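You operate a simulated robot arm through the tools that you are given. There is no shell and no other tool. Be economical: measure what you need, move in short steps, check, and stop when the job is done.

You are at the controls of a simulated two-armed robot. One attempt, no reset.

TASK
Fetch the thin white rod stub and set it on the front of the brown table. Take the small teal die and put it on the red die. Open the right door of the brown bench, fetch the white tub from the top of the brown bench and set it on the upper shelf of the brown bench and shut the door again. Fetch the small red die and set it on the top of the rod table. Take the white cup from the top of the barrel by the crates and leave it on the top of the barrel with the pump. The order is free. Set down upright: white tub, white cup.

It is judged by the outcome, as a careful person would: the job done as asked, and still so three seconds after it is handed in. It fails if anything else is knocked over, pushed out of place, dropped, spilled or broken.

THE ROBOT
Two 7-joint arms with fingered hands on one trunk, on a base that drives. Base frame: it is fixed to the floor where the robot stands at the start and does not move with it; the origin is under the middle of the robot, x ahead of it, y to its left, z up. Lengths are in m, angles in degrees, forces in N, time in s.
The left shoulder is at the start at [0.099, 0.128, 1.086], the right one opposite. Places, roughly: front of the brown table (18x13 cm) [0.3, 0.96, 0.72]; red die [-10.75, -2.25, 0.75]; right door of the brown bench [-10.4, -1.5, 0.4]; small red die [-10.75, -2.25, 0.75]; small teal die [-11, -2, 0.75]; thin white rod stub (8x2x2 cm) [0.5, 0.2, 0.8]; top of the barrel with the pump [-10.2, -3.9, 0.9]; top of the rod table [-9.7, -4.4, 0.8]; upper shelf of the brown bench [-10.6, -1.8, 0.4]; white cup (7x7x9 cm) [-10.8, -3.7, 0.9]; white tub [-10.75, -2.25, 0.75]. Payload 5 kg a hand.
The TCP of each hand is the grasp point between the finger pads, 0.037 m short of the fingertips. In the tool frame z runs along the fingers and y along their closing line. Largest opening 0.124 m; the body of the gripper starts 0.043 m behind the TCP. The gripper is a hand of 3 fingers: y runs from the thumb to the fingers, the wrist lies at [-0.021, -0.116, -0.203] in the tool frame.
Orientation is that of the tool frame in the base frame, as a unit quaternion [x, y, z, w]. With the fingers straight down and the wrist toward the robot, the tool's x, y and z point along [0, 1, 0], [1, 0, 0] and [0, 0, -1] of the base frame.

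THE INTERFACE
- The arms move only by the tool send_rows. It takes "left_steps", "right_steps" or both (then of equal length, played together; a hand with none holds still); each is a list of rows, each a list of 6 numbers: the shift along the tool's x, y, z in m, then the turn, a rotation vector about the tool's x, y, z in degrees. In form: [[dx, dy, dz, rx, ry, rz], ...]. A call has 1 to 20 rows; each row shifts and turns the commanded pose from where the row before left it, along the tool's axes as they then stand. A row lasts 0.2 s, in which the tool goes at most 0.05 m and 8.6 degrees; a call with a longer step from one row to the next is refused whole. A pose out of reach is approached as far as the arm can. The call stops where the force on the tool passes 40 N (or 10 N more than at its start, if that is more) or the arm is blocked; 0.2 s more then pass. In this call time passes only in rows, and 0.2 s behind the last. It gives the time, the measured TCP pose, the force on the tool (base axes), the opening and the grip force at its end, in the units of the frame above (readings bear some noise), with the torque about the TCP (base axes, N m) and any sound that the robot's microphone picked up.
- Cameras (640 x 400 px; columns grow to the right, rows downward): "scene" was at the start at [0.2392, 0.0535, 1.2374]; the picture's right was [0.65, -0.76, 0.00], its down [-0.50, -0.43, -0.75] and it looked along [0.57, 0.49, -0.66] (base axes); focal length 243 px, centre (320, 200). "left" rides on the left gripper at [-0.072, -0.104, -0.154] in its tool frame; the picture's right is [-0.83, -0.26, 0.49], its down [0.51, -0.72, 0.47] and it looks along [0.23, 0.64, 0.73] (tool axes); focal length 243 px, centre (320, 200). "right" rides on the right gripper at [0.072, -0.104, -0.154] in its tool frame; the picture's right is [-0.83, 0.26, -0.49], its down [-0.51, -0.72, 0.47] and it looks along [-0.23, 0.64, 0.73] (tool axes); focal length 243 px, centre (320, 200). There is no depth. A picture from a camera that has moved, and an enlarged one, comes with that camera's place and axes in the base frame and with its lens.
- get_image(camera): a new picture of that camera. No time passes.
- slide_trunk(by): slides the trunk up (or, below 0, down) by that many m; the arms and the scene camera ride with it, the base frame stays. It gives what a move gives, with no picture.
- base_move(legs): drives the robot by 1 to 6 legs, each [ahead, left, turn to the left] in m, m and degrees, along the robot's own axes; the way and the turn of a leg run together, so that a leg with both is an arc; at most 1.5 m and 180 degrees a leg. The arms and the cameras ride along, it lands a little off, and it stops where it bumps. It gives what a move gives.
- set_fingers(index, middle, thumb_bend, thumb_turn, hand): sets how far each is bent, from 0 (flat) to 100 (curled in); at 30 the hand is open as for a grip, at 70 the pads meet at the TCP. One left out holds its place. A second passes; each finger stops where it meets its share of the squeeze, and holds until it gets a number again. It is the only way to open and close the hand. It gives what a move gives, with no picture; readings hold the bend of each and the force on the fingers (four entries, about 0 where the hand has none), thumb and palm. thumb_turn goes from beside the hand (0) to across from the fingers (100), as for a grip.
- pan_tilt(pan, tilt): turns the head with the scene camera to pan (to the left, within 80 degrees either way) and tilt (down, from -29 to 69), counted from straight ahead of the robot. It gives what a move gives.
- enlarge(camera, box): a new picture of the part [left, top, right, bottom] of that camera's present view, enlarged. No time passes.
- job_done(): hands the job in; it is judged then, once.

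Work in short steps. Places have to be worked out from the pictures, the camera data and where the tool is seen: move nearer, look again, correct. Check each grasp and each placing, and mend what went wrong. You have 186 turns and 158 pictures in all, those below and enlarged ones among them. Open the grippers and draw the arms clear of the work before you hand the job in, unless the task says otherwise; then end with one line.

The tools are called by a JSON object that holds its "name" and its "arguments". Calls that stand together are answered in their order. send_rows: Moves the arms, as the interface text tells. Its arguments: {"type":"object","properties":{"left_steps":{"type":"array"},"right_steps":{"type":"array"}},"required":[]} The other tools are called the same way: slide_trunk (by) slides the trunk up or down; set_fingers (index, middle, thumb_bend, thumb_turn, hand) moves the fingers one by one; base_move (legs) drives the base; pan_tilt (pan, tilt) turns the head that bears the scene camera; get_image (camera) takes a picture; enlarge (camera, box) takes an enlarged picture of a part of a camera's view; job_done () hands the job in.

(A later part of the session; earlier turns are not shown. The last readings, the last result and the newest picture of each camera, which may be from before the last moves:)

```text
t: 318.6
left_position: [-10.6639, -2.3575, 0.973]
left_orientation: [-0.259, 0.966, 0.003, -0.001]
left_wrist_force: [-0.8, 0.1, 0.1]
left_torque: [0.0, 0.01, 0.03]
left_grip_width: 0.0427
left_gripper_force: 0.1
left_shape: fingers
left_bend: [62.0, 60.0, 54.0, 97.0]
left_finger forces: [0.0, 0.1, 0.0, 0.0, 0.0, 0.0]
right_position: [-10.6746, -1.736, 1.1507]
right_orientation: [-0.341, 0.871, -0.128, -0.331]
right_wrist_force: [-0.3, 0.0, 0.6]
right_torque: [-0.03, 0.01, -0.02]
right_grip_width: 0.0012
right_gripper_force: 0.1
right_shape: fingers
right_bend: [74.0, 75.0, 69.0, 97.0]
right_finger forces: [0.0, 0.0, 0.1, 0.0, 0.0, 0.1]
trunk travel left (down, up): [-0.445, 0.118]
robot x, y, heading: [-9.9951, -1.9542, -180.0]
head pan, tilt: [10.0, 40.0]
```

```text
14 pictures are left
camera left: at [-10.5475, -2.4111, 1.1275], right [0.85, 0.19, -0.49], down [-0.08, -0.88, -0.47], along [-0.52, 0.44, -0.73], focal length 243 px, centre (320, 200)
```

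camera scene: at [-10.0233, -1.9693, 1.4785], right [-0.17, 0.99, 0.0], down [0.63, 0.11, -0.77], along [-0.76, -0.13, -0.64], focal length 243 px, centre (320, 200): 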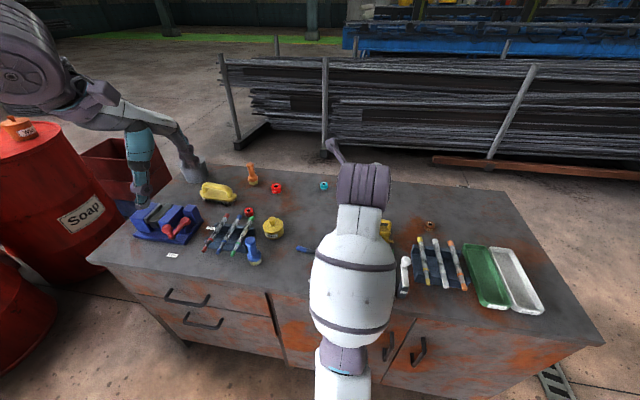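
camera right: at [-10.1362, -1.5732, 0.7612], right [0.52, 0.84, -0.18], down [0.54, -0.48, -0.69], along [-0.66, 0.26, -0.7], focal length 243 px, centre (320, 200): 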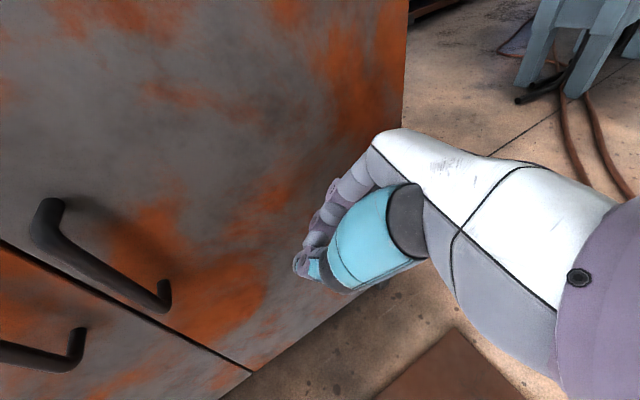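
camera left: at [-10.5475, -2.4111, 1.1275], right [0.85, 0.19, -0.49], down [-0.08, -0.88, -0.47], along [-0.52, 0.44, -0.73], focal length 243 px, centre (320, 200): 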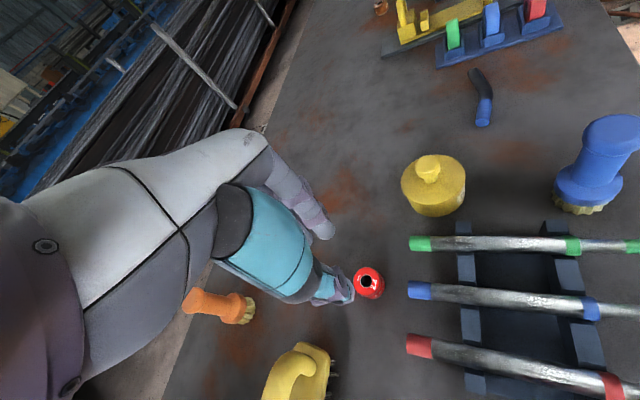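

Die at [-10.657,-2.357], clear of the markers. I open to 52, centre, and descend.

{"name": "set_fingers", "arguments": {"hand": "left", "index": 51, "middle": 51, "thumb_bend": 51}}

{"name": "send_rows", "arguments": {"left_steps": [[-0.0052, -0.003, 0.03, 0, 0, 0], [0, 0, 0.04, 0, 0, 0], [0, 0, 0.02, 0, 0, 0], [0, 0, 0.01, 0, 0, 0], [0, 0, 0.006, 0, 0, 0], [0, 0, 0.004, 0, 0, 0]]}}

{"name": "enlarge", "arguments": {"camera": "left", "box": [220, 170, 412, 290]}}

```text
t: 319.6
left_position: [-10.6621, -2.3573, 0.974]
left_orientation: [-0.26, 0.966, 0.001, 0.0]
left_wrist_force: [-0.2, 0.0, -0.2]
left_torque: [0.0, 0.01, -0.01]
left_grip_width: 0.0641
left_gripper_force: 0.1
left_shape: fingers
left_bend: [51.0, 51.0, 51.0, 97.0]
left_finger forces: [0.0, 0.1, 0.0, 0.0, 0.0, 0.1]
right_position: [-10.6752, -1.7351, 1.1511]
right_orientation: [-0.34, 0.871, -0.128, -0.33]
right_wrist_force: [0.1, -0.2, -1.1]
right_torque: [0.0, -0.02, 0.0]
right_grip_width: 0.0009
right_gripper_force: 0.1
right_shape: fingers
right_bend: [74.0, 75.0, 69.0, 97.0]
right_finger forces: [0.1, 0.1, 0.1, 0.1, 0.1, 0.0]
trunk travel left (down, up): [-0.445, 0.118]
robot x, y, heading: [-9.9956, -1.9563, -179.9]
head pan, tilt: [10.0, 40.0]
```

```text
t: 321.0
left_position: [-10.6569, -2.3556, 0.8643]
left_orientation: [-0.26, 0.966, 0.001, 0.0]
left_wrist_force: [0.0, 0.6, 0.0]
left_torque: [0.01, -0.01, -0.01]
left_grip_width: 0.0641
left_gripper_force: 0.1
left_shape: fingers
left_bend: [51.0, 51.0, 51.0, 97.0]
left_finger forces: [0.1, 0.0, 0.0, 0.0, 0.0, 0.0]
right_position: [-10.675, -1.7354, 1.1518]
right_orientation: [-0.341, 0.871, -0.128, -0.33]
right_wrist_force: [0.0, -0.1, 0.6]
right_torque: [0.01, 0.02, -0.01]
right_grip_width: 0.0012
right_gripper_force: 0.0
right_shape: fingers
right_bend: [74.0, 75.0, 69.0, 97.0]
right_finger forces: [0.0, 0.1, 0.0, 0.0, 0.0, 0.0]
trunk travel left (down, up): [-0.445, 0.118]
robot x, y, heading: [-9.9946, -1.9571, -179.9]
head pan, tilt: [10.0, 40.0]
```

```text
3.33 times, centred on (316, 230) of left
camera zoom: at [-10.5413, -2.4103, 1.0176], right [0.85, 0.19, -0.49], down [-0.08, -0.88, -0.47], along [-0.52, 0.44, -0.73], focal length 809 px, centre (333, 100)
```

zoom: 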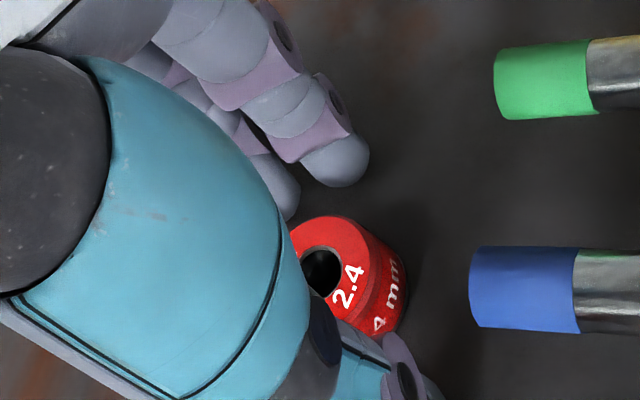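

Die is between the fingers just as before. I close in two stages and lift.

{"name": "set_fingers", "arguments": {"hand": "left", "index": 61, "middle": 61, "thumb_bend": 60}}

{"name": "send_rows", "arguments": {"left_steps": [[0, 0, 0.003, 0, 0, 0]]}}

{"name": "set_fingers", "arguments": {"hand": "left", "index": 78, "middle": 78, "thumb_bend": 78}}

{"name": "send_rows", "arguments": {"left_steps": [[0, 0, -0.01, 0, 0, 0], [0, 0, -0.03, 0, 0, 0], [0, 0, -0.04, 0, 0, 0], [0, 0, -0.04, 0, 0, 0], [0, 0, -0.04, 0, 0, 0]]}}

```text
t: 322.0
left_position: [-10.657, -2.3559, 0.8638]
left_orientation: [-0.26, 0.966, 0.001, 0.0]
left_wrist_force: [-0.6, 0.7, -0.1]
left_torque: [-0.01, 0.02, -0.02]
left_grip_width: 0.036
left_gripper_force: 0.2
left_shape: fingers
left_bend: [61.0, 61.0, 60.0, 97.0]
left_finger forces: [0.1, 0.1, 0.1, 0.1, 0.0, 0.0]
right_position: [-10.675, -1.7357, 1.1518]
right_orientation: [-0.34, 0.871, -0.128, -0.329]
right_wrist_force: [0.0, -0.6, 0.2]
right_torque: [-0.01, -0.02, 0.01]
right_grip_width: 0.0011
right_gripper_force: 0.0
right_shape: fingers
right_bend: [74.0, 75.0, 69.0, 97.0]
right_finger forces: [0.1, 0.0, 0.1, 0.0, 0.0, 0.0]
trunk travel left (down, up): [-0.445, 0.118]
robot x, y, heading: [-9.9979, -1.9514, -180.0]
head pan, tilt: [10.0, 40.0]
```

```text
t: 322.4
left_position: [-10.6564, -2.3568, 0.8622]
left_orientation: [-0.26, 0.966, 0.001, -0.002]
left_wrist_force: [-0.9, -0.5, 5.4]
left_torque: [0.13, 0.09, -0.03]
left_grip_width: 0.0358
left_gripper_force: 2.1
left_shape: fingers
left_bend: [61.0, 61.0, 60.0, 97.0]
left_finger forces: [1.9, 2.3, 0.0, 0.0, 0.1, 0.1]
right_position: [-10.6749, -1.7351, 1.1509]
right_orientation: [-0.34, 0.871, -0.128, -0.33]
right_wrist_force: [-0.4, 0.1, 0.3]
right_torque: [0.01, 0.02, -0.02]
right_grip_width: 0.0011
right_gripper_force: 0.1
right_shape: fingers
right_bend: [74.0, 75.0, 69.0, 97.0]
right_finger forces: [0.0, 0.1, 0.0, 0.0, 0.0, 0.0]
trunk travel left (down, up): [-0.445, 0.118]
robot x, y, heading: [-10.0002, -1.9512, -179.7]
head pan, tilt: [10.0, 40.0]
```

```text
t: 323.4
left_position: [-10.6567, -2.3554, 0.8594]
left_orientation: [-0.26, 0.966, 0.002, 0.0]
left_wrist_force: [-2.2, -2.5, 5.4]
left_torque: [-0.2, -0.01, -0.05]
left_grip_width: 0.0266
left_gripper_force: 31.3
left_shape: fingers
left_bend: [72.0, 66.0, 64.0, 94.0]
left_finger forces: [13.9, 14.3, 0.0, 0.0, 34.4, 0.1]
right_position: [-10.6738, -1.7356, 1.1512]
right_orientation: [-0.341, 0.871, -0.128, -0.331]
right_wrist_force: [-0.5, -0.8, 0.5]
right_torque: [-0.02, 0.03, -0.01]
right_grip_width: 0.0011
right_gripper_force: 0.1
right_shape: fingers
right_bend: [74.0, 75.0, 69.0, 97.0]
right_finger forces: [0.0, 0.0, 0.1, 0.0, 0.1, 0.1]
trunk travel left (down, up): [-0.445, 0.118]
robot x, y, heading: [-9.9981, -1.9534, -179.8]
head pan, tilt: [10.0, 40.0]
```

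```text
t: 324.6
left_position: [-10.6556, -2.3575, 1.0206]
left_orientation: [-0.26, 0.966, 0.001, -0.001]
left_wrist_force: [0.3, 0.3, -1.4]
left_torque: [0.01, 0.03, 0.02]
left_grip_width: 0.0258
left_gripper_force: 26.3
left_shape: fingers
left_bend: [72.0, 72.0, 65.0, 93.0]
left_finger forces: [14.4, 13.3, 0.0, 0.0, 26.3, 0.0]
right_position: [-10.6741, -1.7358, 1.1508]
right_orientation: [-0.341, 0.871, -0.128, -0.33]
right_wrist_force: [0.9, -0.3, -0.7]
right_torque: [-0.01, 0.01, 0.01]
right_grip_width: 0.0015
right_gripper_force: 0.1
right_shape: fingers
right_bend: [74.0, 75.0, 69.0, 97.0]
right_finger forces: [0.1, 0.0, 0.0, 0.0, 0.1, 0.0]
trunk travel left (down, up): [-0.445, 0.118]
robot x, y, heading: [-9.9958, -1.9566, -179.7]
head pan, tilt: [10.0, 40.0]
```

Small red die is held (26 N). I back away from the bench, turn to face -y and survey the rod table and barrels.

{"name": "base_move", "arguments": {"legs": [[-0.62, 0, 0], [0, 0, 75]]}}

{"name": "pan_tilt", "arguments": {"pan": 0, "tilt": 25}}

{"name": "get_image", "arguments": {"camera": "scene"}}

```text
t: 331.3
left_position: [-9.1615, -2.6953, 1.0207]
left_orientation: [0.794, -0.608, -0.001, 0.001]
left_wrist_force: [-0.6, -0.9, -2.3]
left_torque: [0.03, 0.01, 0.01]
left_grip_width: 0.025
left_gripper_force: 26.4
left_shape: fingers
left_bend: [72.0, 72.0, 65.0, 93.0]
left_finger forces: [12.6, 14.4, 0.0, 0.0, 25.6, 0.0]
right_position: [-9.7678, -2.5544, 1.1505]
right_orientation: [0.801, -0.482, 0.303, 0.183]
right_wrist_force: [-0.9, -0.7, 0.1]
right_torque: [0.0, 0.02, -0.01]
right_grip_width: 0.0009
right_gripper_force: 0.0
right_shape: fingers
right_bend: [74.0, 75.0, 69.0, 97.0]
right_finger forces: [0.1, 0.0, 0.0, 0.1, 0.0, 0.0]
trunk travel left (down, up): [-0.445, 0.118]
robot x, y, heading: [-9.3839, -1.9554, -105.2]
head pan, tilt: [10.0, 40.0]
```

```text
t: 332.1
left_position: [-9.1621, -2.6962, 1.0212]
left_orientation: [0.794, -0.608, -0.001, 0.0]
left_wrist_force: [-0.9, 0.5, -1.2]
left_torque: [-0.03, 0.03, 0.02]
left_grip_width: 0.0254
left_gripper_force: 27.0
left_shape: fingers
left_bend: [72.0, 72.0, 66.0, 93.0]
left_finger forces: [12.6, 14.4, 0.1, 0.0, 25.6, 0.0]
right_position: [-9.7692, -2.5542, 1.1519]
right_orientation: [0.801, -0.483, 0.303, 0.183]
right_wrist_force: [0.2, -0.6, -0.5]
right_torque: [0.01, 0.01, 0.01]
right_grip_width: 0.0012
right_gripper_force: 0.0
right_shape: fingers
right_bend: [74.0, 75.0, 69.0, 97.0]
right_finger forces: [0.0, 0.0, 0.0, 0.1, 0.0, 0.1]
trunk travel left (down, up): [-0.445, 0.118]
robot x, y, heading: [-9.381, -1.9532, -104.6]
head pan, tilt: [0.0, 25.0]
```

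```text
12 pictures are left
camera scene: at [-9.4423, -2.1716, 1.4399], right [-0.97, 0.25, 0.0], down [0.11, 0.41, -0.91], along [-0.23, -0.88, -0.42], focal length 243 px, centre (320, 200)
```

scene: 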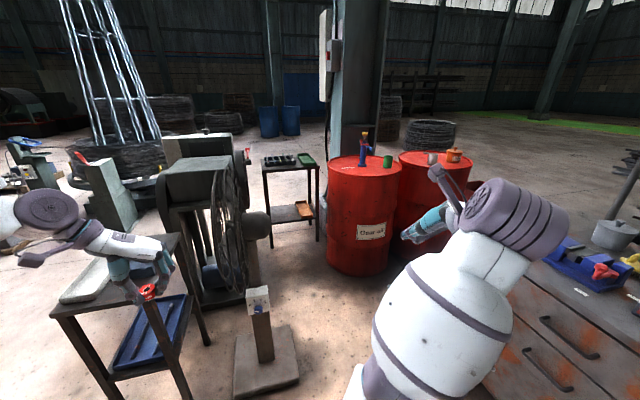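

I can see the rod table (~[-9.7,-4.4]) beyond a pedestal, with the pump barrel right of it and the white cup on the barrel behind. I zoom on the table top.

{"name": "enlarge", "arguments": {"camera": "scene", "box": [250, 120, 474, 260]}}

```text
2.86 times, centred on (362, 190) of scene
camera zoom: at [-9.4423, -2.1716, 1.4399], right [-0.97, 0.25, 0.0], down [0.11, 0.41, -0.91], along [-0.23, -0.88, -0.42], focal length 696 px, centre (200, 229)
```

zoom: 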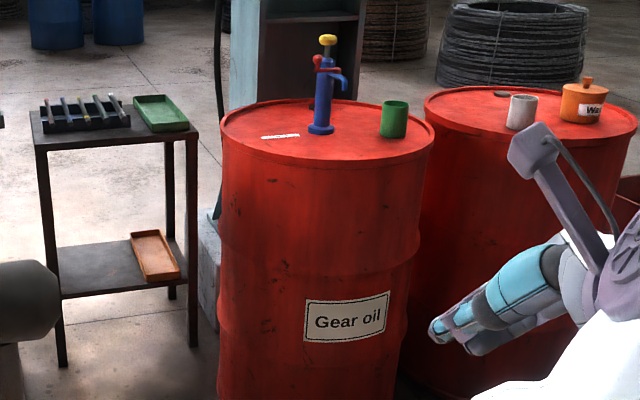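

Free front strip on the rod table: y≈-4.18…-4.33; I'll set the die near [-9.60,-4.255]. The cup is at ≈[-10.745,-3.72]; free spot on the pump barrel ≈[-10.19,-3.68]. First tuck the right arm inward/up, then drive around the pedestal.

{"name": "send_rows", "arguments": {"right_steps": [[0.012, -0.0357, -0.0084, 0, 0, 0], [0.012, -0.0357, -0.0084, 0, 0, 0], [0.012, -0.0357, -0.0084, 0, 0, 0], [0.012, -0.0357, -0.0084, 0, 0, 0], [0.012, -0.0357, -0.0084, 0, 0, 0], [0.012, -0.0357, -0.0084, 0, 0, 0]]}}

{"name": "base_move", "arguments": {"legs": [[0, 0, 14.6], [0, -0.44, 0], [1.15, 0, 0]]}}

{"name": "pan_tilt", "arguments": {"pan": 5, "tilt": 42}}

{"name": "get_image", "arguments": {"camera": "scene"}}

```text
t: 333.5
left_position: [-9.1601, -2.6953, 1.021]
left_orientation: [0.795, -0.607, -0.002, 0.001]
left_wrist_force: [0.7, -0.6, -0.6]
left_torque: [-0.03, 0.04, 0.03]
left_grip_width: 0.0251
left_gripper_force: 26.4
left_shape: fingers
left_bend: [72.0, 72.0, 66.0, 93.0]
left_finger forces: [12.5, 14.4, 0.0, 0.1, 25.6, 0.0]
right_position: [-9.5733, -2.5162, 1.1697]
right_orientation: [0.801, -0.481, 0.303, 0.188]
right_wrist_force: [1.0, -0.3, -0.3]
right_torque: [-0.02, 0.05, 0.01]
right_grip_width: 0.0011
right_gripper_force: 0.1
right_shape: fingers
right_bend: [74.0, 75.0, 69.0, 97.0]
right_finger forces: [0.1, 0.0, 0.1, 0.0, 0.0, 0.0]
right hand out of reach, approached as far as the arm can: row 3, 4, 5, 6
trunk travel left (down, up): [-0.445, 0.118]
robot x, y, heading: [-9.3865, -1.954, -104.8]
head pan, tilt: [0.0, 25.0]
```

```text
t: 344.2
left_position: [-9.4573, -3.7624, 1.0214]
left_orientation: [0.86, -0.51, -0.001, 0.002]
left_wrist_force: [-0.6, 0.4, -1.5]
left_torque: [0.03, -0.02, 0.0]
left_grip_width: 0.0241
left_gripper_force: 26.9
left_shape: fingers
left_bend: [72.0, 72.0, 66.0, 92.0]
left_finger forces: [12.1, 16.1, 0.0, 0.1, 26.4, 0.0]
right_position: [-9.9013, -3.6862, 1.169]
right_orientation: [0.851, -0.384, 0.324, 0.151]
right_wrist_force: [-0.4, -0.2, 0.1]
right_torque: [-0.03, 0.01, 0.01]
right_grip_width: 0.0013
right_gripper_force: 0.0
right_shape: fingers
right_bend: [74.0, 75.0, 69.0, 97.0]
right_finger forces: [0.1, 0.0, 0.0, 0.0, 0.0, 0.1]
trunk travel left (down, up): [-0.445, 0.118]
robot x, y, heading: [-9.8459, -3.094, -91.1]
head pan, tilt: [0.0, 25.0]
```

```text
t: 345.0
left_position: [-9.4586, -3.763, 1.021]
left_orientation: [0.86, -0.51, 0.0, 0.0]
left_wrist_force: [-0.4, -0.3, -1.8]
left_torque: [0.0, -0.01, -0.01]
left_grip_width: 0.0242
left_gripper_force: 26.9
left_shape: fingers
left_bend: [72.0, 72.0, 66.0, 92.0]
left_finger forces: [12.2, 15.9, 0.1, 0.0, 26.4, 0.1]
right_position: [-9.9018, -3.6852, 1.1688]
right_orientation: [0.852, -0.384, 0.324, 0.15]
right_wrist_force: [0.4, 0.5, -0.3]
right_torque: [0.01, 0.05, 0.02]
right_grip_width: 0.0009
right_gripper_force: 0.1
right_shape: fingers
right_bend: [74.0, 75.0, 69.0, 97.0]
right_finger forces: [0.1, 0.0, 0.0, 0.0, 0.0, 0.0]
trunk travel left (down, up): [-0.445, 0.118]
robot x, y, heading: [-9.8441, -3.0923, -91.1]
head pan, tilt: [5.0, 42.0]
```

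```text
10 pictures are left
camera scene: at [-9.8466, -3.31, 1.4137], right [-1.0, -0.06, 0.0], down [-0.04, 0.67, -0.74], along [0.05, -0.74, -0.67], focal length 243 px, centre (320, 200)
```

scene: 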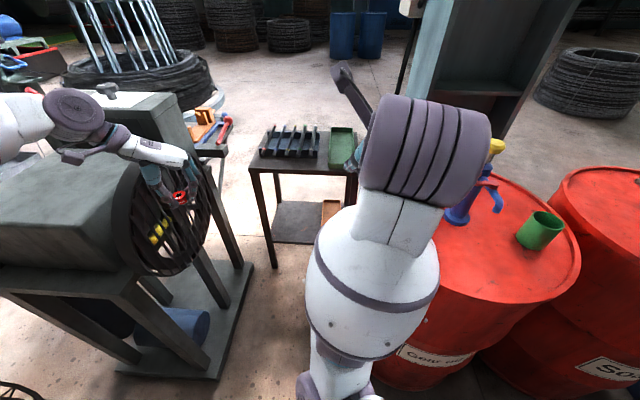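

Table front edge y≈-4.165, rack front y≈-4.28, so the target is [-9.60,-4.215]. The fan at x≥-9.39 is near the left hand; I move the hand 20 cm inward first, then drive forward.

{"name": "send_rows", "arguments": {"left_steps": [[-0.0192, 0.0351, -0.006, 0, 0, 0], [-0.0192, 0.0351, -0.006, 0, 0, 0], [-0.0192, 0.0351, -0.006, 0, 0, 0], [-0.0192, 0.0351, -0.006, 0, 0, 0], [-0.0192, 0.0351, -0.006, 0, 0, 0]]}}

{"name": "base_move", "arguments": {"legs": [[0.34, 0.06, 1]]}}

```text
t: 346.2
left_position: [-9.6597, -3.7654, 1.051]
left_orientation: [0.86, -0.51, 0.0, 0.001]
left_wrist_force: [-0.5, -0.7, -2.4]
left_torque: [0.02, -0.01, 0.02]
left_grip_width: 0.0239
left_gripper_force: 27.1
left_shape: fingers
left_bend: [72.0, 72.0, 66.0, 92.0]
left_finger forces: [12.0, 16.4, 0.1, 0.0, 26.2, 0.0]
right_position: [-9.9026, -3.6866, 1.1683]
right_orientation: [0.851, -0.385, 0.324, 0.149]
right_wrist_force: [0.1, 0.0, -0.3]
right_torque: [0.0, -0.04, -0.01]
right_grip_width: 0.001
right_gripper_force: 0.1
right_shape: fingers
right_bend: [74.0, 75.0, 69.0, 97.0]
right_finger forces: [0.1, 0.0, 0.1, 0.0, 0.0, 0.0]
trunk travel left (down, up): [-0.445, 0.118]
robot x, y, heading: [-9.8454, -3.0945, -91.5]
head pan, tilt: [5.0, 42.0]
```

```text
t: 348.5
left_position: [-9.5941, -4.0994, 1.0518]
left_orientation: [0.863, -0.504, 0.0, 0.002]
left_wrist_force: [-0.5, 0.6, -1.6]
left_torque: [-0.03, -0.03, -0.01]
left_grip_width: 0.0239
left_gripper_force: 27.7
left_shape: fingers
left_bend: [72.0, 72.0, 66.0, 92.0]
left_finger forces: [12.0, 16.4, 0.0, 0.0, 26.1, 0.0]
right_position: [-9.8394, -4.0241, 1.1695]
right_orientation: [0.854, -0.378, 0.324, 0.15]
right_wrist_force: [-0.1, -0.2, -1.1]
right_torque: [-0.03, -0.02, 0.0]
right_grip_width: 0.001
right_gripper_force: 0.1
right_shape: fingers
right_bend: [75.0, 75.0, 69.0, 97.0]
right_finger forces: [0.0, 0.1, 0.0, 0.0, 0.1, 0.0]
trunk travel left (down, up): [-0.445, 0.118]
robot x, y, heading: [-9.7929, -3.433, -90.1]
head pan, tilt: [5.0, 42.0]
```

I move the hand over the strip and lower to z≈0.95, then check.

{"name": "send_rows", "arguments": {"left_steps": [[0.0323, 0.0205, 0, 0, 0, 0], [0.0323, 0.0205, 0, 0, 0, 0], [0.0323, 0.0205, 0, 0, 0, 0], [0, 0, 0.04, 0, 0, 0], [0, 0, 0.04, 0, 0, 0], [0, 0, 0.02, 0, 0, 0]]}}

{"name": "get_image", "arguments": {"camera": "scene"}}

```text
t: 349.9
left_position: [-9.5975, -4.2152, 0.9503]
left_orientation: [0.863, -0.505, 0.0, 0.002]
left_wrist_force: [0.0, -0.1, -1.2]
left_torque: [-0.01, 0.01, 0.02]
left_grip_width: 0.0237
left_gripper_force: 26.9
left_shape: fingers
left_bend: [72.0, 72.0, 66.0, 92.0]
left_finger forces: [11.5, 16.4, 0.1, 0.0, 25.9, 0.0]
right_position: [-9.839, -4.0263, 1.1688]
right_orientation: [0.854, -0.379, 0.324, 0.147]
right_wrist_force: [0.7, 0.2, 0.0]
right_torque: [0.01, 0.01, 0.02]
right_grip_width: 0.0011
right_gripper_force: 0.1
right_shape: fingers
right_bend: [75.0, 75.0, 69.0, 97.0]
right_finger forces: [0.1, 0.0, 0.1, 0.0, 0.0, 0.0]
trunk travel left (down, up): [-0.445, 0.118]
robot x, y, heading: [-9.7941, -3.4354, -90.4]
head pan, tilt: [5.0, 42.0]
```

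```text
9 pictures are left
camera scene: at [-9.7896, -3.6492, 1.4136], right [-1.0, -0.08, 0.0], down [-0.05, 0.67, -0.74], along [0.06, -0.74, -0.67], focal length 243 px, centre (320, 200)
```

scene: 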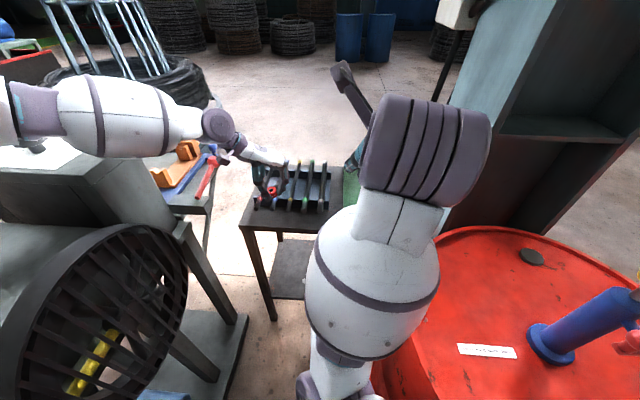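

The die would land at row ~217, within the free strip, slightly close to the rack; I shift 1.2 cm toward the front and lower with force watch.

{"name": "send_rows", "arguments": {"left_steps": [[-0.0104, -0.0059, 0.03, 0, 0, 0], [0, 0, 0.04, 0, 0, 0], [0, 0, 0.01, 0, 0, 0], [0, 0, 0.005, 0, 0, 0], [0, 0, 0.005, 0, 0, 0], [0, 0, 0.004, 0, 0, 0], [0, 0, 0.003, 0, 0, 0], [0, 0, 0.003, 0, 0, 0]]}}

```text
t: 351.7
left_position: [-9.6011, -4.204, 0.8527]
left_orientation: [0.864, -0.504, 0.0, 0.002]
left_wrist_force: [6.4, 2.2, 6.6]
left_torque: [-0.24, 0.22, 0.17]
left_grip_width: 0.0233
left_gripper_force: 34.1
left_shape: fingers
left_bend: [72.0, 72.0, 67.0, 92.0]
left_finger forces: [13.3, 27.9, 0.0, 0.0, 27.9, 0.1]
right_position: [-9.8384, -4.0232, 1.1704]
right_orientation: [0.854, -0.378, 0.324, 0.148]
right_wrist_force: [0.0, -0.1, 0.7]
right_torque: [0.02, -0.01, -0.02]
right_grip_width: 0.0011
right_gripper_force: 0.0
right_shape: fingers
right_bend: [75.0, 75.0, 69.0, 97.0]
right_finger forces: [0.1, 0.0, 0.0, 0.0, 0.0, 0.1]
trunk travel left (down, up): [-0.445, 0.118]
robot x, y, heading: [-9.7925, -3.4343, -90.5]
head pan, tilt: [5.0, 42.0]
```

Contact at 0.853. I look closely before releasing.

{"name": "enlarge", "arguments": {"camera": "scene", "box": [230, 150, 342, 240]}}

```text
4.44 times, centred on (286, 195) of scene
camera zoom: at [-9.7889, -3.6476, 1.4139], right [-1.0, -0.08, 0.0], down [-0.05, 0.67, -0.74], along [0.06, -0.74, -0.67], focal length 1082 px, centre (471, 222)
```

zoom: 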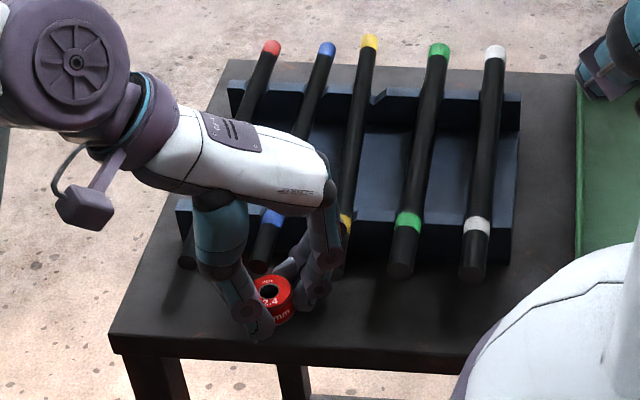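

A finger touches a rod end behind. I raise 5 mm, shift 2 cm to the front, and lower again.

{"name": "send_rows", "arguments": {"left_steps": [[0, 0, -0.008, 0, 0, 0], [-0.0174, -0.0098, 0, 0, 0, 0], [0, 0, 0.005, 0, 0, 0], [0, 0, 0.003, 0, 0, 0], [0, 0, 0.002, 0, 0, 0]]}}

```text
t: 352.9
left_position: [-9.6005, -4.1843, 0.8488]
left_orientation: [0.863, -0.505, -0.001, 0.002]
left_wrist_force: [1.6, -1.3, 1.0]
left_torque: [-0.06, 0.05, 0.08]
left_grip_width: 0.0232
left_gripper_force: 29.0
left_shape: fingers
left_bend: [72.0, 72.0, 67.0, 92.0]
left_finger forces: [12.0, 19.5, 0.0, 0.0, 26.6, 0.0]
right_position: [-9.8386, -4.0244, 1.1689]
right_orientation: [0.854, -0.379, 0.325, 0.148]
right_wrist_force: [-0.4, -0.1, -0.4]
right_torque: [0.01, 0.04, 0.01]
right_grip_width: 0.0009
right_gripper_force: 0.0
right_shape: fingers
right_bend: [75.0, 75.0, 69.0, 97.0]
right_finger forces: [0.0, 0.1, 0.1, 0.0, 0.0, 0.0]
trunk travel left (down, up): [-0.445, 0.118]
robot x, y, heading: [-9.7913, -3.4321, -90.5]
head pan, tilt: [5.0, 42.0]
```

Free now (about 2 cm inside the front edge). I lower to contact in 2 mm steps.

{"name": "send_rows", "arguments": {"left_steps": [[0, 0, 0.003, 0, 0, 0], [0, 0, 0.002, 0, 0, 0]]}}

{"name": "send_rows", "arguments": {"left_steps": [[0, 0, 0.002, 0, 0, 0], [0, 0, 0.002, 0, 0, 0]]}}

```text
t: 353.5
left_position: [-9.5995, -4.1838, 0.8449]
left_orientation: [0.864, -0.504, -0.002, 0.002]
left_wrist_force: [2.7, 0.7, 2.8]
left_torque: [-0.1, 0.14, 0.02]
left_grip_width: 0.0229
left_gripper_force: 30.5
left_shape: fingers
left_bend: [72.0, 72.0, 67.0, 92.0]
left_finger forces: [11.9, 22.8, 0.1, 0.0, 26.8, 0.0]
right_position: [-9.8406, -4.0242, 1.1686]
right_orientation: [0.854, -0.379, 0.326, 0.148]
right_wrist_force: [-0.6, -0.1, 0.1]
right_torque: [0.01, 0.02, 0.01]
right_grip_width: 0.0012
right_gripper_force: 0.1
right_shape: fingers
right_bend: [75.0, 75.0, 69.0, 97.0]
right_finger forces: [0.0, 0.1, 0.0, 0.0, 0.0, 0.0]
trunk travel left (down, up): [-0.445, 0.118]
robot x, y, heading: [-9.7924, -3.4334, -90.5]
head pan, tilt: [5.0, 42.0]
```

```text
t: 354.1
left_position: [-9.5993, -4.1845, 0.8413]
left_orientation: [0.864, -0.504, -0.001, 0.002]
left_wrist_force: [3.9, 0.5, 5.6]
left_torque: [-0.26, 0.27, 0.14]
left_grip_width: 0.0232
left_gripper_force: 31.2
left_shape: fingers
left_bend: [72.0, 72.0, 67.0, 92.0]
left_finger forces: [12.0, 24.3, 0.1, 0.0, 26.4, 0.0]
right_position: [-9.8396, -4.0247, 1.17]
right_orientation: [0.854, -0.378, 0.324, 0.149]
right_wrist_force: [-0.1, -0.3, 0.5]
right_torque: [0.0, -0.02, -0.01]
right_grip_width: 0.0011
right_gripper_force: 0.0
right_shape: fingers
right_bend: [75.0, 75.0, 69.0, 97.0]
right_finger forces: [0.0, 0.0, 0.1, 0.0, 0.0, 0.0]
trunk travel left (down, up): [-0.445, 0.118]
robot x, y, heading: [-9.7931, -3.433, -90.6]
head pan, tilt: [5.0, 42.0]
```

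A finger still brushes something on the -x side (third rod end). I lift 6 mm, shift +x 1.5 cm, and lower.

{"name": "send_rows", "arguments": {"left_steps": [[0, 0, -0.008, 0, 0, 0], [0.0074, -0.013, 0, 0, 0, 0], [0, 0, 0.004, 0, 0, 0], [0, 0, 0.004, 0, 0, 0], [0, 0, 0.002, 0, 0, 0]]}}

{"name": "enlarge", "arguments": {"camera": "scene", "box": [230, 150, 342, 240]}}

```text
t: 355.3
left_position: [-9.5846, -4.1838, 0.8383]
left_orientation: [0.863, -0.504, -0.001, 0.002]
left_wrist_force: [0.3, -0.5, -1.3]
left_torque: [0.03, 0.02, -0.04]
left_grip_width: 0.0231
left_gripper_force: 28.0
left_shape: fingers
left_bend: [72.0, 72.0, 67.0, 92.0]
left_finger forces: [13.2, 16.7, 0.0, 0.0, 26.2, 0.1]
right_position: [-9.8396, -4.0242, 1.1687]
right_orientation: [0.854, -0.378, 0.325, 0.148]
right_wrist_force: [0.8, -0.3, -0.5]
right_torque: [0.02, 0.0, 0.03]
right_grip_width: 0.0011
right_gripper_force: 0.2
right_shape: fingers
right_bend: [75.0, 75.0, 69.0, 97.0]
right_finger forces: [0.1, 0.1, 0.0, 0.1, 0.0, 0.0]
trunk travel left (down, up): [-0.445, 0.118]
robot x, y, heading: [-9.7933, -3.4354, -90.6]
head pan, tilt: [5.0, 42.0]
```

```text
4.44 times, centred on (286, 195) of scene
camera zoom: at [-9.7893, -3.6486, 1.4138], right [-1.0, -0.08, 0.0], down [-0.05, 0.67, -0.74], along [0.06, -0.74, -0.67], focal length 1082 px, centre (471, 222)
```

zoom: 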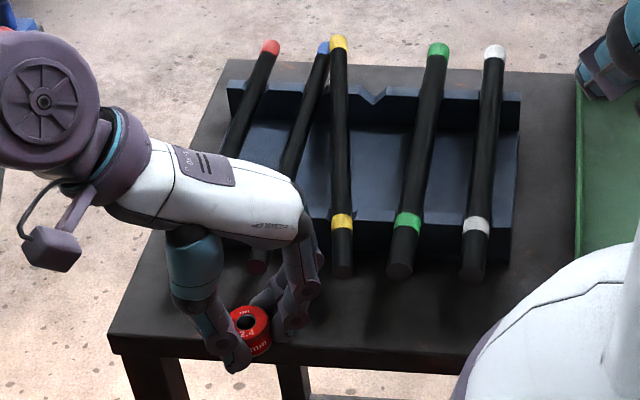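

The yellow rod's back end was nudged out of its notch; I will put it back afterwards. For the die, the front strip right of the rack (x≈-9.79) has more room: I raise, move there, and lower.

{"name": "send_rows", "arguments": {"left_steps": [[0, 0, -0.04, 0, 0, 0], [0, 0, -0.04, 0, 0, 0], [-0.0168, 0.0376, 0, 0, 0, 0], [-0.0168, 0.0376, 0, 0, 0, 0], [-0.0168, 0.0376, 0, 0, 0, 0], [-0.0168, 0.0376, 0, 0, 0, 0], [-0.0168, 0.0376, 0, 0, 0, 0], [0, 0, 0.04, 0, 0, 0], [0, 0, 0.025, 0, 0, 0], [0, 0, 0.006, 0, 0, 0], [0, 0, 0.005, 0, 0, 0], [0, 0, 0.003, 0, 0, 0], [0, 0, 0.003, 0, 0, 0]]}}

```text
t: 358.1
left_position: [-9.7837, -4.2011, 0.8378]
left_orientation: [0.864, -0.503, 0.0, 0.001]
left_wrist_force: [22.7, 0.1, 13.2]
left_torque: [0.08, 0.09, 0.03]
left_grip_width: 0.022
left_gripper_force: 46.6
left_shape: fingers
left_bend: [72.0, 72.0, 67.0, 92.0]
left_finger forces: [48.0, 16.2, 0.0, 0.0, 29.8, 0.0]
right_position: [-9.8379, -4.0242, 1.1703]
right_orientation: [0.855, -0.377, 0.324, 0.149]
right_wrist_force: [0.0, -0.2, -0.4]
right_torque: [-0.01, 0.01, 0.0]
right_grip_width: 0.0013
right_gripper_force: 0.1
right_shape: fingers
right_bend: [75.0, 75.0, 69.0, 97.0]
right_finger forces: [0.0, 0.1, 0.0, 0.1, 0.1, 0.1]
trunk travel left (down, up): [-0.445, 0.118]
robot x, y, heading: [-9.7899, -3.4342, -90.7]
head pan, tilt: [5.0, 42.0]
```

Index touches the tray side. I raise, shift +x 2 cm, and lower once more.

{"name": "send_rows", "arguments": {"left_steps": [[0, 0, -0.012, 0, 0, 0], [0.0029, -0.0213, 0, 0, 0, 0], [0, 0, 0.006, 0, 0, 0], [0, 0, 0.004, 0, 0, 0]]}}

{"name": "enlarge", "arguments": {"camera": "scene", "box": [246, 155, 390, 245]}}

```text
t: 359.1
left_position: [-9.772, -4.1949, 0.8397]
left_orientation: [0.863, -0.505, -0.001, 0.001]
left_wrist_force: [-0.1, 0.6, -1.7]
left_torque: [0.0, 0.02, -0.01]
left_grip_width: 0.0215
left_gripper_force: 25.2
left_shape: fingers
left_bend: [72.0, 72.0, 67.0, 92.0]
left_finger forces: [11.4, 15.2, 0.0, 0.1, 25.0, 0.0]
right_position: [-9.8388, -4.0243, 1.1694]
right_orientation: [0.854, -0.379, 0.325, 0.149]
right_wrist_force: [0.3, -0.5, 0.1]
right_torque: [-0.01, -0.03, -0.01]
right_grip_width: 0.0009
right_gripper_force: 0.1
right_shape: fingers
right_bend: [75.0, 75.0, 69.0, 97.0]
right_finger forces: [0.0, 0.0, 0.0, 0.1, 0.0, 0.0]
trunk travel left (down, up): [-0.445, 0.118]
robot x, y, heading: [-9.7924, -3.4328, -90.5]
head pan, tilt: [5.0, 42.0]
```

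```text
4.44 times, centred on (318, 200) of scene
camera zoom: at [-9.7901, -3.6489, 1.4137], right [-1.0, -0.08, 0.0], down [-0.05, 0.67, -0.74], along [0.06, -0.74, -0.67], focal length 1082 px, centre (329, 200)
```

zoom: 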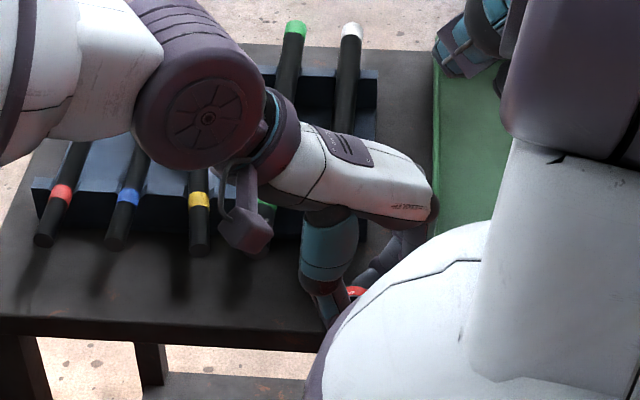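

Clear of both rod and tray. I lower to contact.

{"name": "send_rows", "arguments": {"left_steps": [[0, 0, 0.003, 0, 0, 0], [0, 0, 0.003, 0, 0, 0], [0, 0, 0.002, 0, 0, 0]]}}

{"name": "send_rows", "arguments": {"left_steps": [[0, 0, 0.002, 0, 0, 0], [0, 0, 0.002, 0, 0, 0], [0, 0, 0.002, 0, 0, 0]]}}

```text
t: 359.9
left_position: [-9.7717, -4.1952, 0.8374]
left_orientation: [0.864, -0.503, -0.001, 0.005]
left_wrist_force: [0.6, -0.2, 37.2]
left_torque: [0.44, 0.2, 0.0]
left_grip_width: 0.0214
left_gripper_force: 40.2
left_shape: fingers
left_bend: [73.0, 73.0, 67.0, 92.0]
left_finger forces: [34.8, 17.3, 0.1, 0.0, 28.9, 0.1]
right_position: [-9.8396, -4.0208, 1.1723]
right_orientation: [0.854, -0.378, 0.324, 0.151]
right_wrist_force: [0.2, 0.8, 0.1]
right_torque: [0.01, 0.01, -0.03]
right_grip_width: 0.0009
right_gripper_force: 0.1
right_shape: fingers
right_bend: [75.0, 75.0, 69.0, 97.0]
right_finger forces: [0.0, 0.1, 0.0, 0.1, 0.0, 0.0]
trunk travel left (down, up): [-0.445, 0.118]
robot x, y, heading: [-9.7905, -3.4315, -90.6]
head pan, tilt: [5.0, 42.0]
```

```text
t: 360.3
left_position: [-9.7733, -4.1971, 0.8368]
left_orientation: [0.864, -0.503, -0.001, 0.009]
left_wrist_force: [3.0, 9.3, 25.6]
left_torque: [0.74, -0.14, -0.06]
left_grip_width: 0.0207
left_gripper_force: 34.5
left_shape: fingers
left_bend: [73.0, 73.0, 67.0, 91.0]
left_finger forces: [24.6, 14.3, 0.0, 0.1, 29.5, 0.0]
right_position: [-9.8385, -4.0226, 1.1689]
right_orientation: [0.855, -0.377, 0.325, 0.148]
right_wrist_force: [-0.6, -1.1, 0.8]
right_torque: [-0.01, 0.0, -0.01]
right_grip_width: 0.001
right_gripper_force: 0.0
right_shape: fingers
right_bend: [75.0, 75.0, 69.0, 97.0]
right_finger forces: [0.0, 0.0, 0.1, 0.1, 0.1, 0.0]
trunk travel left (down, up): [-0.445, 0.118]
robot x, y, heading: [-9.7915, -3.4322, -90.4]
head pan, tilt: [5.0, 42.0]
stopped in row 2 (left hand): the force on the tool passed its limit at 49 N (the readings are from after the stop); the commanded pose is now the measured one
```

Firm contact with the table top. I relieve 2 mm and open slightly, then more while rising.

{"name": "send_rows", "arguments": {"left_steps": [[0, 0, -0.003, 0, 0, 0]]}}

{"name": "set_fingers", "arguments": {"hand": "left", "index": 66, "middle": 66, "thumb_bend": 60}}

{"name": "send_rows", "arguments": {"left_steps": [[0, 0, -0.003, 0, 0, 0], [0, 0, -0.003, 0, 0, 0]]}}

{"name": "set_fingers", "arguments": {"hand": "left", "index": 60, "middle": 60, "thumb_bend": 53}}

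{"name": "send_rows", "arguments": {"left_steps": [[0, 0, -0.01, 0, 0, 0], [0, 0, -0.03, 0, 0, 0], [0, 0, -0.04, 0, 0, 0], [0, 0, -0.04, 0, 0, 0]]}}

{"name": "get_image", "arguments": {"camera": "left"}}

```text
t: 360.7
left_position: [-9.7727, -4.1967, 0.8378]
left_orientation: [0.864, -0.503, 0.0, 0.005]
left_wrist_force: [-0.7, 2.7, 17.3]
left_torque: [0.35, 0.11, -0.01]
left_grip_width: 0.0207
left_gripper_force: 32.9
left_shape: fingers
left_bend: [73.0, 73.0, 67.0, 91.0]
left_finger forces: [22.6, 17.4, 0.1, 0.0, 27.1, 0.0]
right_position: [-9.841, -4.0238, 1.1703]
right_orientation: [0.854, -0.378, 0.324, 0.149]
right_wrist_force: [0.8, 0.6, -0.8]
right_torque: [-0.03, 0.01, 0.0]
right_grip_width: 0.001
right_gripper_force: 0.1
right_shape: fingers
right_bend: [75.0, 75.0, 69.0, 97.0]
right_finger forces: [0.1, 0.0, 0.1, 0.0, 0.0, 0.1]
trunk travel left (down, up): [-0.445, 0.118]
robot x, y, heading: [-9.7914, -3.4312, -90.4]
head pan, tilt: [5.0, 42.0]
```

```text
t: 361.7
left_position: [-9.7726, -4.1959, 0.8371]
left_orientation: [0.864, -0.504, -0.001, 0.006]
left_wrist_force: [-2.4, 3.3, 25.1]
left_torque: [0.25, 0.5, 0.09]
left_grip_width: 0.0248
left_gripper_force: 15.9
left_shape: fingers
left_bend: [69.0, 67.0, 59.0, 96.0]
left_finger forces: [21.4, 5.7, 0.0, 0.1, 3.6, 0.0]
right_position: [-9.8382, -4.0212, 1.1704]
right_orientation: [0.854, -0.378, 0.325, 0.149]
right_wrist_force: [-0.1, -0.3, 0.3]
right_torque: [0.02, 0.03, 0.0]
right_grip_width: 0.0011
right_gripper_force: 0.1
right_shape: fingers
right_bend: [75.0, 75.0, 69.0, 97.0]
right_finger forces: [0.0, 0.0, 0.0, 0.1, 0.0, 0.1]
trunk travel left (down, up): [-0.445, 0.118]
robot x, y, heading: [-9.7919, -3.4306, -90.8]
head pan, tilt: [5.0, 42.0]
```

```text
t: 362.3
left_position: [-9.7696, -4.1962, 0.8388]
left_orientation: [0.864, -0.504, 0.0, 0.002]
left_wrist_force: [-1.1, 5.0, 1.8]
left_torque: [0.14, 0.09, 0.08]
left_grip_width: 0.027
left_gripper_force: 4.1
left_shape: fingers
left_bend: [68.0, 66.0, 59.0, 96.0]
left_finger forces: [2.4, 1.7, 0.0, 0.1, 4.1, 0.1]
right_position: [-9.8386, -4.0244, 1.1682]
right_orientation: [0.854, -0.378, 0.325, 0.148]
right_wrist_force: [-0.4, -0.4, 0.7]
right_torque: [0.02, 0.0, 0.0]
right_grip_width: 0.0013
right_gripper_force: 0.1
right_shape: fingers
right_bend: [75.0, 75.0, 69.0, 97.0]
right_finger forces: [0.0, 0.1, 0.1, 0.0, 0.0, 0.0]
trunk travel left (down, up): [-0.445, 0.118]
robot x, y, heading: [-9.7923, -3.4318, -90.3]
head pan, tilt: [5.0, 42.0]
```

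```text
t: 363.3
left_position: [-9.7721, -4.198, 0.8425]
left_orientation: [0.864, -0.504, 0.0, 0.005]
left_wrist_force: [-0.3, 0.0, 0.1]
left_torque: [0.02, 0.02, 0.01]
left_grip_width: 0.047
left_gripper_force: 0.2
left_shape: fingers
left_bend: [60.0, 60.0, 53.0, 97.0]
left_finger forces: [0.0, 0.3, 0.1, 0.1, 0.0, 0.0]
right_position: [-9.8379, -4.0246, 1.1693]
right_orientation: [0.854, -0.379, 0.324, 0.148]
right_wrist_force: [-0.1, 0.5, 0.2]
right_torque: [0.0, 0.02, 0.0]
right_grip_width: 0.001
right_gripper_force: 0.0
right_shape: fingers
right_bend: [75.0, 75.0, 69.0, 97.0]
right_finger forces: [0.0, 0.1, 0.0, 0.1, 0.0, 0.1]
trunk travel left (down, up): [-0.445, 0.118]
robot x, y, heading: [-9.7868, -3.4335, -90.5]
head pan, tilt: [5.0, 42.0]
```

```text
t: 364.3
left_position: [-9.7711, -4.1944, 0.9624]
left_orientation: [0.864, -0.504, -0.001, 0.005]
left_wrist_force: [-0.1, 0.2, -0.5]
left_torque: [0.02, 0.0, 0.03]
left_grip_width: 0.047
left_gripper_force: 0.2
left_shape: fingers
left_bend: [60.0, 60.0, 53.0, 97.0]
left_finger forces: [0.0, 0.0, 0.1, 0.0, 0.1, 0.0]
right_position: [-9.8396, -4.0232, 1.1703]
right_orientation: [0.855, -0.378, 0.323, 0.149]
right_wrist_force: [-0.5, 0.0, -0.1]
right_torque: [-0.01, 0.01, -0.01]
right_grip_width: 0.0011
right_gripper_force: 0.1
right_shape: fingers
right_bend: [75.0, 75.0, 69.0, 97.0]
right_finger forces: [0.0, 0.0, 0.0, 0.1, 0.0, 0.0]
trunk travel left (down, up): [-0.445, 0.118]
robot x, y, heading: [-9.7953, -3.4338, -90.4]
head pan, tilt: [5.0, 42.0]
```

```text
5 pictures are left
camera left: at [-9.7141, -4.079, 1.1154], right [-0.18, 0.85, -0.5], down [0.87, -0.09, -0.48], along [-0.45, -0.52, -0.72], focal length 243 px, centre (320, 200)
```

left: 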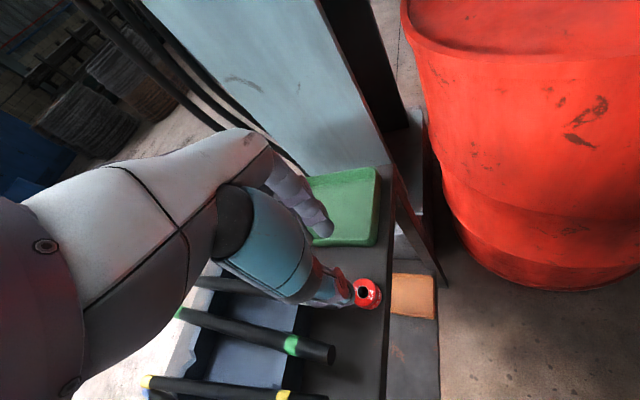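

The small red die stands on the rod table. Now I restore the yellow rod: with closed fingertips I will press lightly on its back part and roll it toward -x into its notch. Fist first, then hover.

{"name": "set_fingers", "arguments": {"hand": "left", "index": 74, "middle": 74, "thumb_bend": 71}}

{"name": "send_rows", "arguments": {"left_steps": [[0, 0, -0.03, 0, 0, 0], [0.039, -0.0045, 0, 0, 0, 0], [0.039, -0.0045, 0, 0, 0, 0], [0.039, -0.0045, 0, 0, 0, 0], [0.039, -0.0045, 0, 0, 0, 0], [0.039, -0.0045, 0, 0, 0, 0], [0.039, -0.0045, 0, 0, 0, 0], [0, 0, 0.03, 0, 0, 0]]}}

{"name": "enlarge", "arguments": {"camera": "scene", "box": [230, 140, 358, 220]}}

```text
t: 365.3
left_position: [-9.771, -4.1961, 0.9605]
left_orientation: [0.864, -0.504, -0.001, 0.004]
left_wrist_force: [0.1, 0.3, -0.7]
left_torque: [-0.01, 0.03, 0.01]
left_grip_width: 0.0013
left_gripper_force: 0.0
left_shape: fingers
left_bend: [74.0, 74.0, 69.0, 97.0]
left_finger forces: [0.1, 0.0, 0.0, 0.0, 0.0, 0.1]
right_position: [-9.8394, -4.0252, 1.1691]
right_orientation: [0.854, -0.379, 0.325, 0.148]
right_wrist_force: [-0.1, 0.3, 0.1]
right_torque: [-0.01, 0.01, 0.02]
right_grip_width: 0.0009
right_gripper_force: 0.1
right_shape: fingers
right_bend: [75.0, 75.0, 69.0, 97.0]
right_finger forces: [0.0, 0.1, 0.0, 0.0, 0.0, 0.0]
trunk travel left (down, up): [-0.445, 0.118]
robot x, y, heading: [-9.7917, -3.4336, -90.5]
head pan, tilt: [5.0, 42.0]
```

```text
t: 367.1
left_position: [-9.6266, -4.3734, 0.9649]
left_orientation: [0.864, -0.503, -0.001, 0.007]
left_wrist_force: [-0.3, -0.5, 1.2]
left_torque: [0.03, 0.01, 0.02]
left_grip_width: 0.0015
left_gripper_force: 0.1
left_shape: fingers
left_bend: [74.0, 74.0, 69.0, 97.0]
left_finger forces: [0.1, 0.0, 0.0, 0.0, 0.1, 0.0]
left hand out of reach, approached as far as the arm can: row 7, 8
right_position: [-9.8393, -4.0246, 1.1691]
right_orientation: [0.854, -0.378, 0.325, 0.148]
right_wrist_force: [-0.3, -0.5, 0.7]
right_torque: [-0.01, 0.03, 0.03]
right_grip_width: 0.0011
right_gripper_force: 0.0
right_shape: fingers
right_bend: [75.0, 75.0, 69.0, 97.0]
right_finger forces: [0.0, 0.0, 0.1, 0.1, 0.1, 0.0]
trunk travel left (down, up): [-0.445, 0.118]
robot x, y, heading: [-9.7931, -3.4355, -90.9]
head pan, tilt: [5.0, 42.0]
```

```text
5.00 times, centred on (294, 180) of scene
camera zoom: at [-9.7899, -3.6483, 1.4138], right [-1.0, -0.08, 0.0], down [-0.05, 0.67, -0.74], along [0.06, -0.74, -0.67], focal length 1217 px, centre (450, 300)
```

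zoom: 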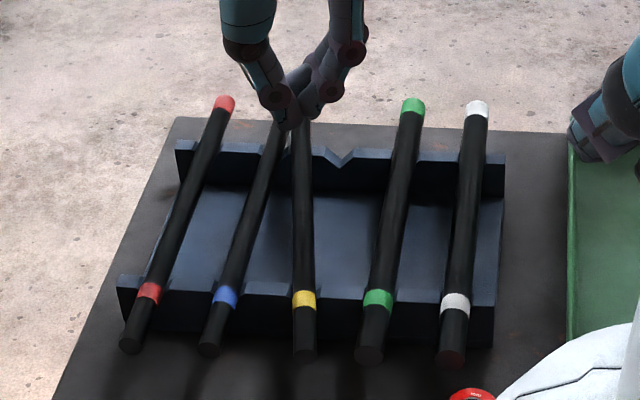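

Clear view: the yellow rod rests beside its notch, 3 cm off. My fingertips are right above it. I descend gently to find its top.

{"name": "send_rows", "arguments": {"left_steps": [[0, 0, 0.03, 0, 0, 0], [0, 0, 0.01, 0, 0, 0], [0, 0, 0.005, 0, 0, 0], [0, 0, 0.003, 0, 0, 0]]}}

{"name": "send_rows", "arguments": {"left_steps": [[0, 0, 0.003, 0, 0, 0], [0, 0, 0.002, 0, 0, 0]]}}

```text
t: 368.1
left_position: [-9.6243, -4.3638, 0.917]
left_orientation: [0.864, -0.504, -0.002, 0.005]
left_wrist_force: [-0.7, 0.0, -0.3]
left_torque: [-0.02, 0.01, 0.01]
left_grip_width: 0.0018
left_gripper_force: 0.1
left_shape: fingers
left_bend: [74.0, 74.0, 69.0, 97.0]
left_finger forces: [0.0, 0.0, 0.1, 0.0, 0.0, 0.1]
left hand out of reach, approached as far as the arm can: row 1, 3
right_position: [-9.8382, -4.024, 1.1685]
right_orientation: [0.854, -0.379, 0.324, 0.148]
right_wrist_force: [-1.5, 0.7, -0.8]
right_torque: [0.02, 0.05, -0.05]
right_grip_width: 0.001
right_gripper_force: 0.0
right_shape: fingers
right_bend: [75.0, 75.0, 69.0, 97.0]
right_finger forces: [0.0, 0.1, 0.0, 0.0, 0.0, 0.0]
trunk travel left (down, up): [-0.445, 0.118]
robot x, y, heading: [-9.7953, -3.4336, -90.3]
head pan, tilt: [5.0, 42.0]
```

```text
t: 368.7
left_position: [-9.6222, -4.3631, 0.9125]
left_orientation: [0.864, -0.504, -0.001, 0.006]
left_wrist_force: [-0.6, 1.0, 0.6]
left_torque: [0.02, -0.01, 0.01]
left_grip_width: 0.0016
left_gripper_force: 0.2
left_shape: fingers
left_bend: [74.0, 74.0, 69.0, 97.0]
left_finger forces: [0.1, 0.0, 0.0, 0.0, 0.0, 0.1]
right_position: [-9.8391, -4.0239, 1.1692]
right_orientation: [0.854, -0.379, 0.325, 0.148]
right_wrist_force: [0.3, 0.4, -0.1]
right_torque: [0.01, 0.0, -0.02]
right_grip_width: 0.0011
right_gripper_force: 0.0
right_shape: fingers
right_bend: [75.0, 75.0, 69.0, 97.0]
right_finger forces: [0.0, 0.1, 0.1, 0.1, 0.0, 0.0]
trunk travel left (down, up): [-0.445, 0.118]
robot x, y, heading: [-9.7943, -3.433, -90.5]
head pan, tilt: [5.0, 42.0]
```

No contact yet at 0.9125; I continue by small steps.

{"name": "send_rows", "arguments": {"left_steps": [[0, -0.001, 0.003, 0, 0, 0], [0, 0, 0.003, 0, 0, 0], [0, 0, 0.002, 0, 0, 0]]}}

{"name": "send_rows", "arguments": {"left_steps": [[0, 0, 0.002, 0, 0, 0], [0, 0, 0.002, 0, 0, 0], [0, 0, 0.002, 0, 0, 0]]}}

```text
t: 369.5
left_position: [-9.6212, -4.3625, 0.9049]
left_orientation: [0.864, -0.504, -0.002, 0.006]
left_wrist_force: [0.9, -0.1, 0.2]
left_torque: [-0.01, 0.0, -0.03]
left_grip_width: 0.0014
left_gripper_force: 0.1
left_shape: fingers
left_bend: [74.0, 74.0, 69.0, 97.0]
left_finger forces: [0.0, 0.0, 0.0, 0.0, 0.0, 0.1]
right_position: [-9.839, -4.0235, 1.1695]
right_orientation: [0.854, -0.379, 0.325, 0.148]
right_wrist_force: [-1.4, -0.1, -0.2]
right_torque: [0.03, 0.02, 0.0]
right_grip_width: 0.0012
right_gripper_force: 0.1
right_shape: fingers
right_bend: [75.0, 75.0, 69.0, 97.0]
right_finger forces: [0.1, 0.0, 0.0, 0.0, 0.1, 0.1]
trunk travel left (down, up): [-0.445, 0.118]
robot x, y, heading: [-9.7965, -3.4344, -90.6]
head pan, tilt: [5.0, 42.0]
```

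```text
t: 370.3
left_position: [-9.6211, -4.3608, 0.9003]
left_orientation: [0.864, -0.503, 0.0, 0.005]
left_wrist_force: [-0.1, -0.1, -0.3]
left_torque: [-0.02, -0.03, 0.01]
left_grip_width: 0.0019
left_gripper_force: 0.1
left_shape: fingers
left_bend: [74.0, 74.0, 69.0, 97.0]
left_finger forces: [0.0, 0.0, 0.1, 0.0, 0.1, 0.0]
left hand out of reach, approached as far as the arm can: row 1
right_position: [-9.8396, -4.025, 1.1685]
right_orientation: [0.854, -0.379, 0.324, 0.148]
right_wrist_force: [0.2, -0.2, -0.3]
right_torque: [0.0, 0.0, 0.03]
right_grip_width: 0.0011
right_gripper_force: 0.2
right_shape: fingers
right_bend: [75.0, 75.0, 69.0, 97.0]
right_finger forces: [0.0, 0.0, 0.0, 0.0, 0.0, 0.1]
trunk travel left (down, up): [-0.445, 0.118]
robot x, y, heading: [-9.7922, -3.4345, -90.4]
head pan, tilt: [5.0, 42.0]
```

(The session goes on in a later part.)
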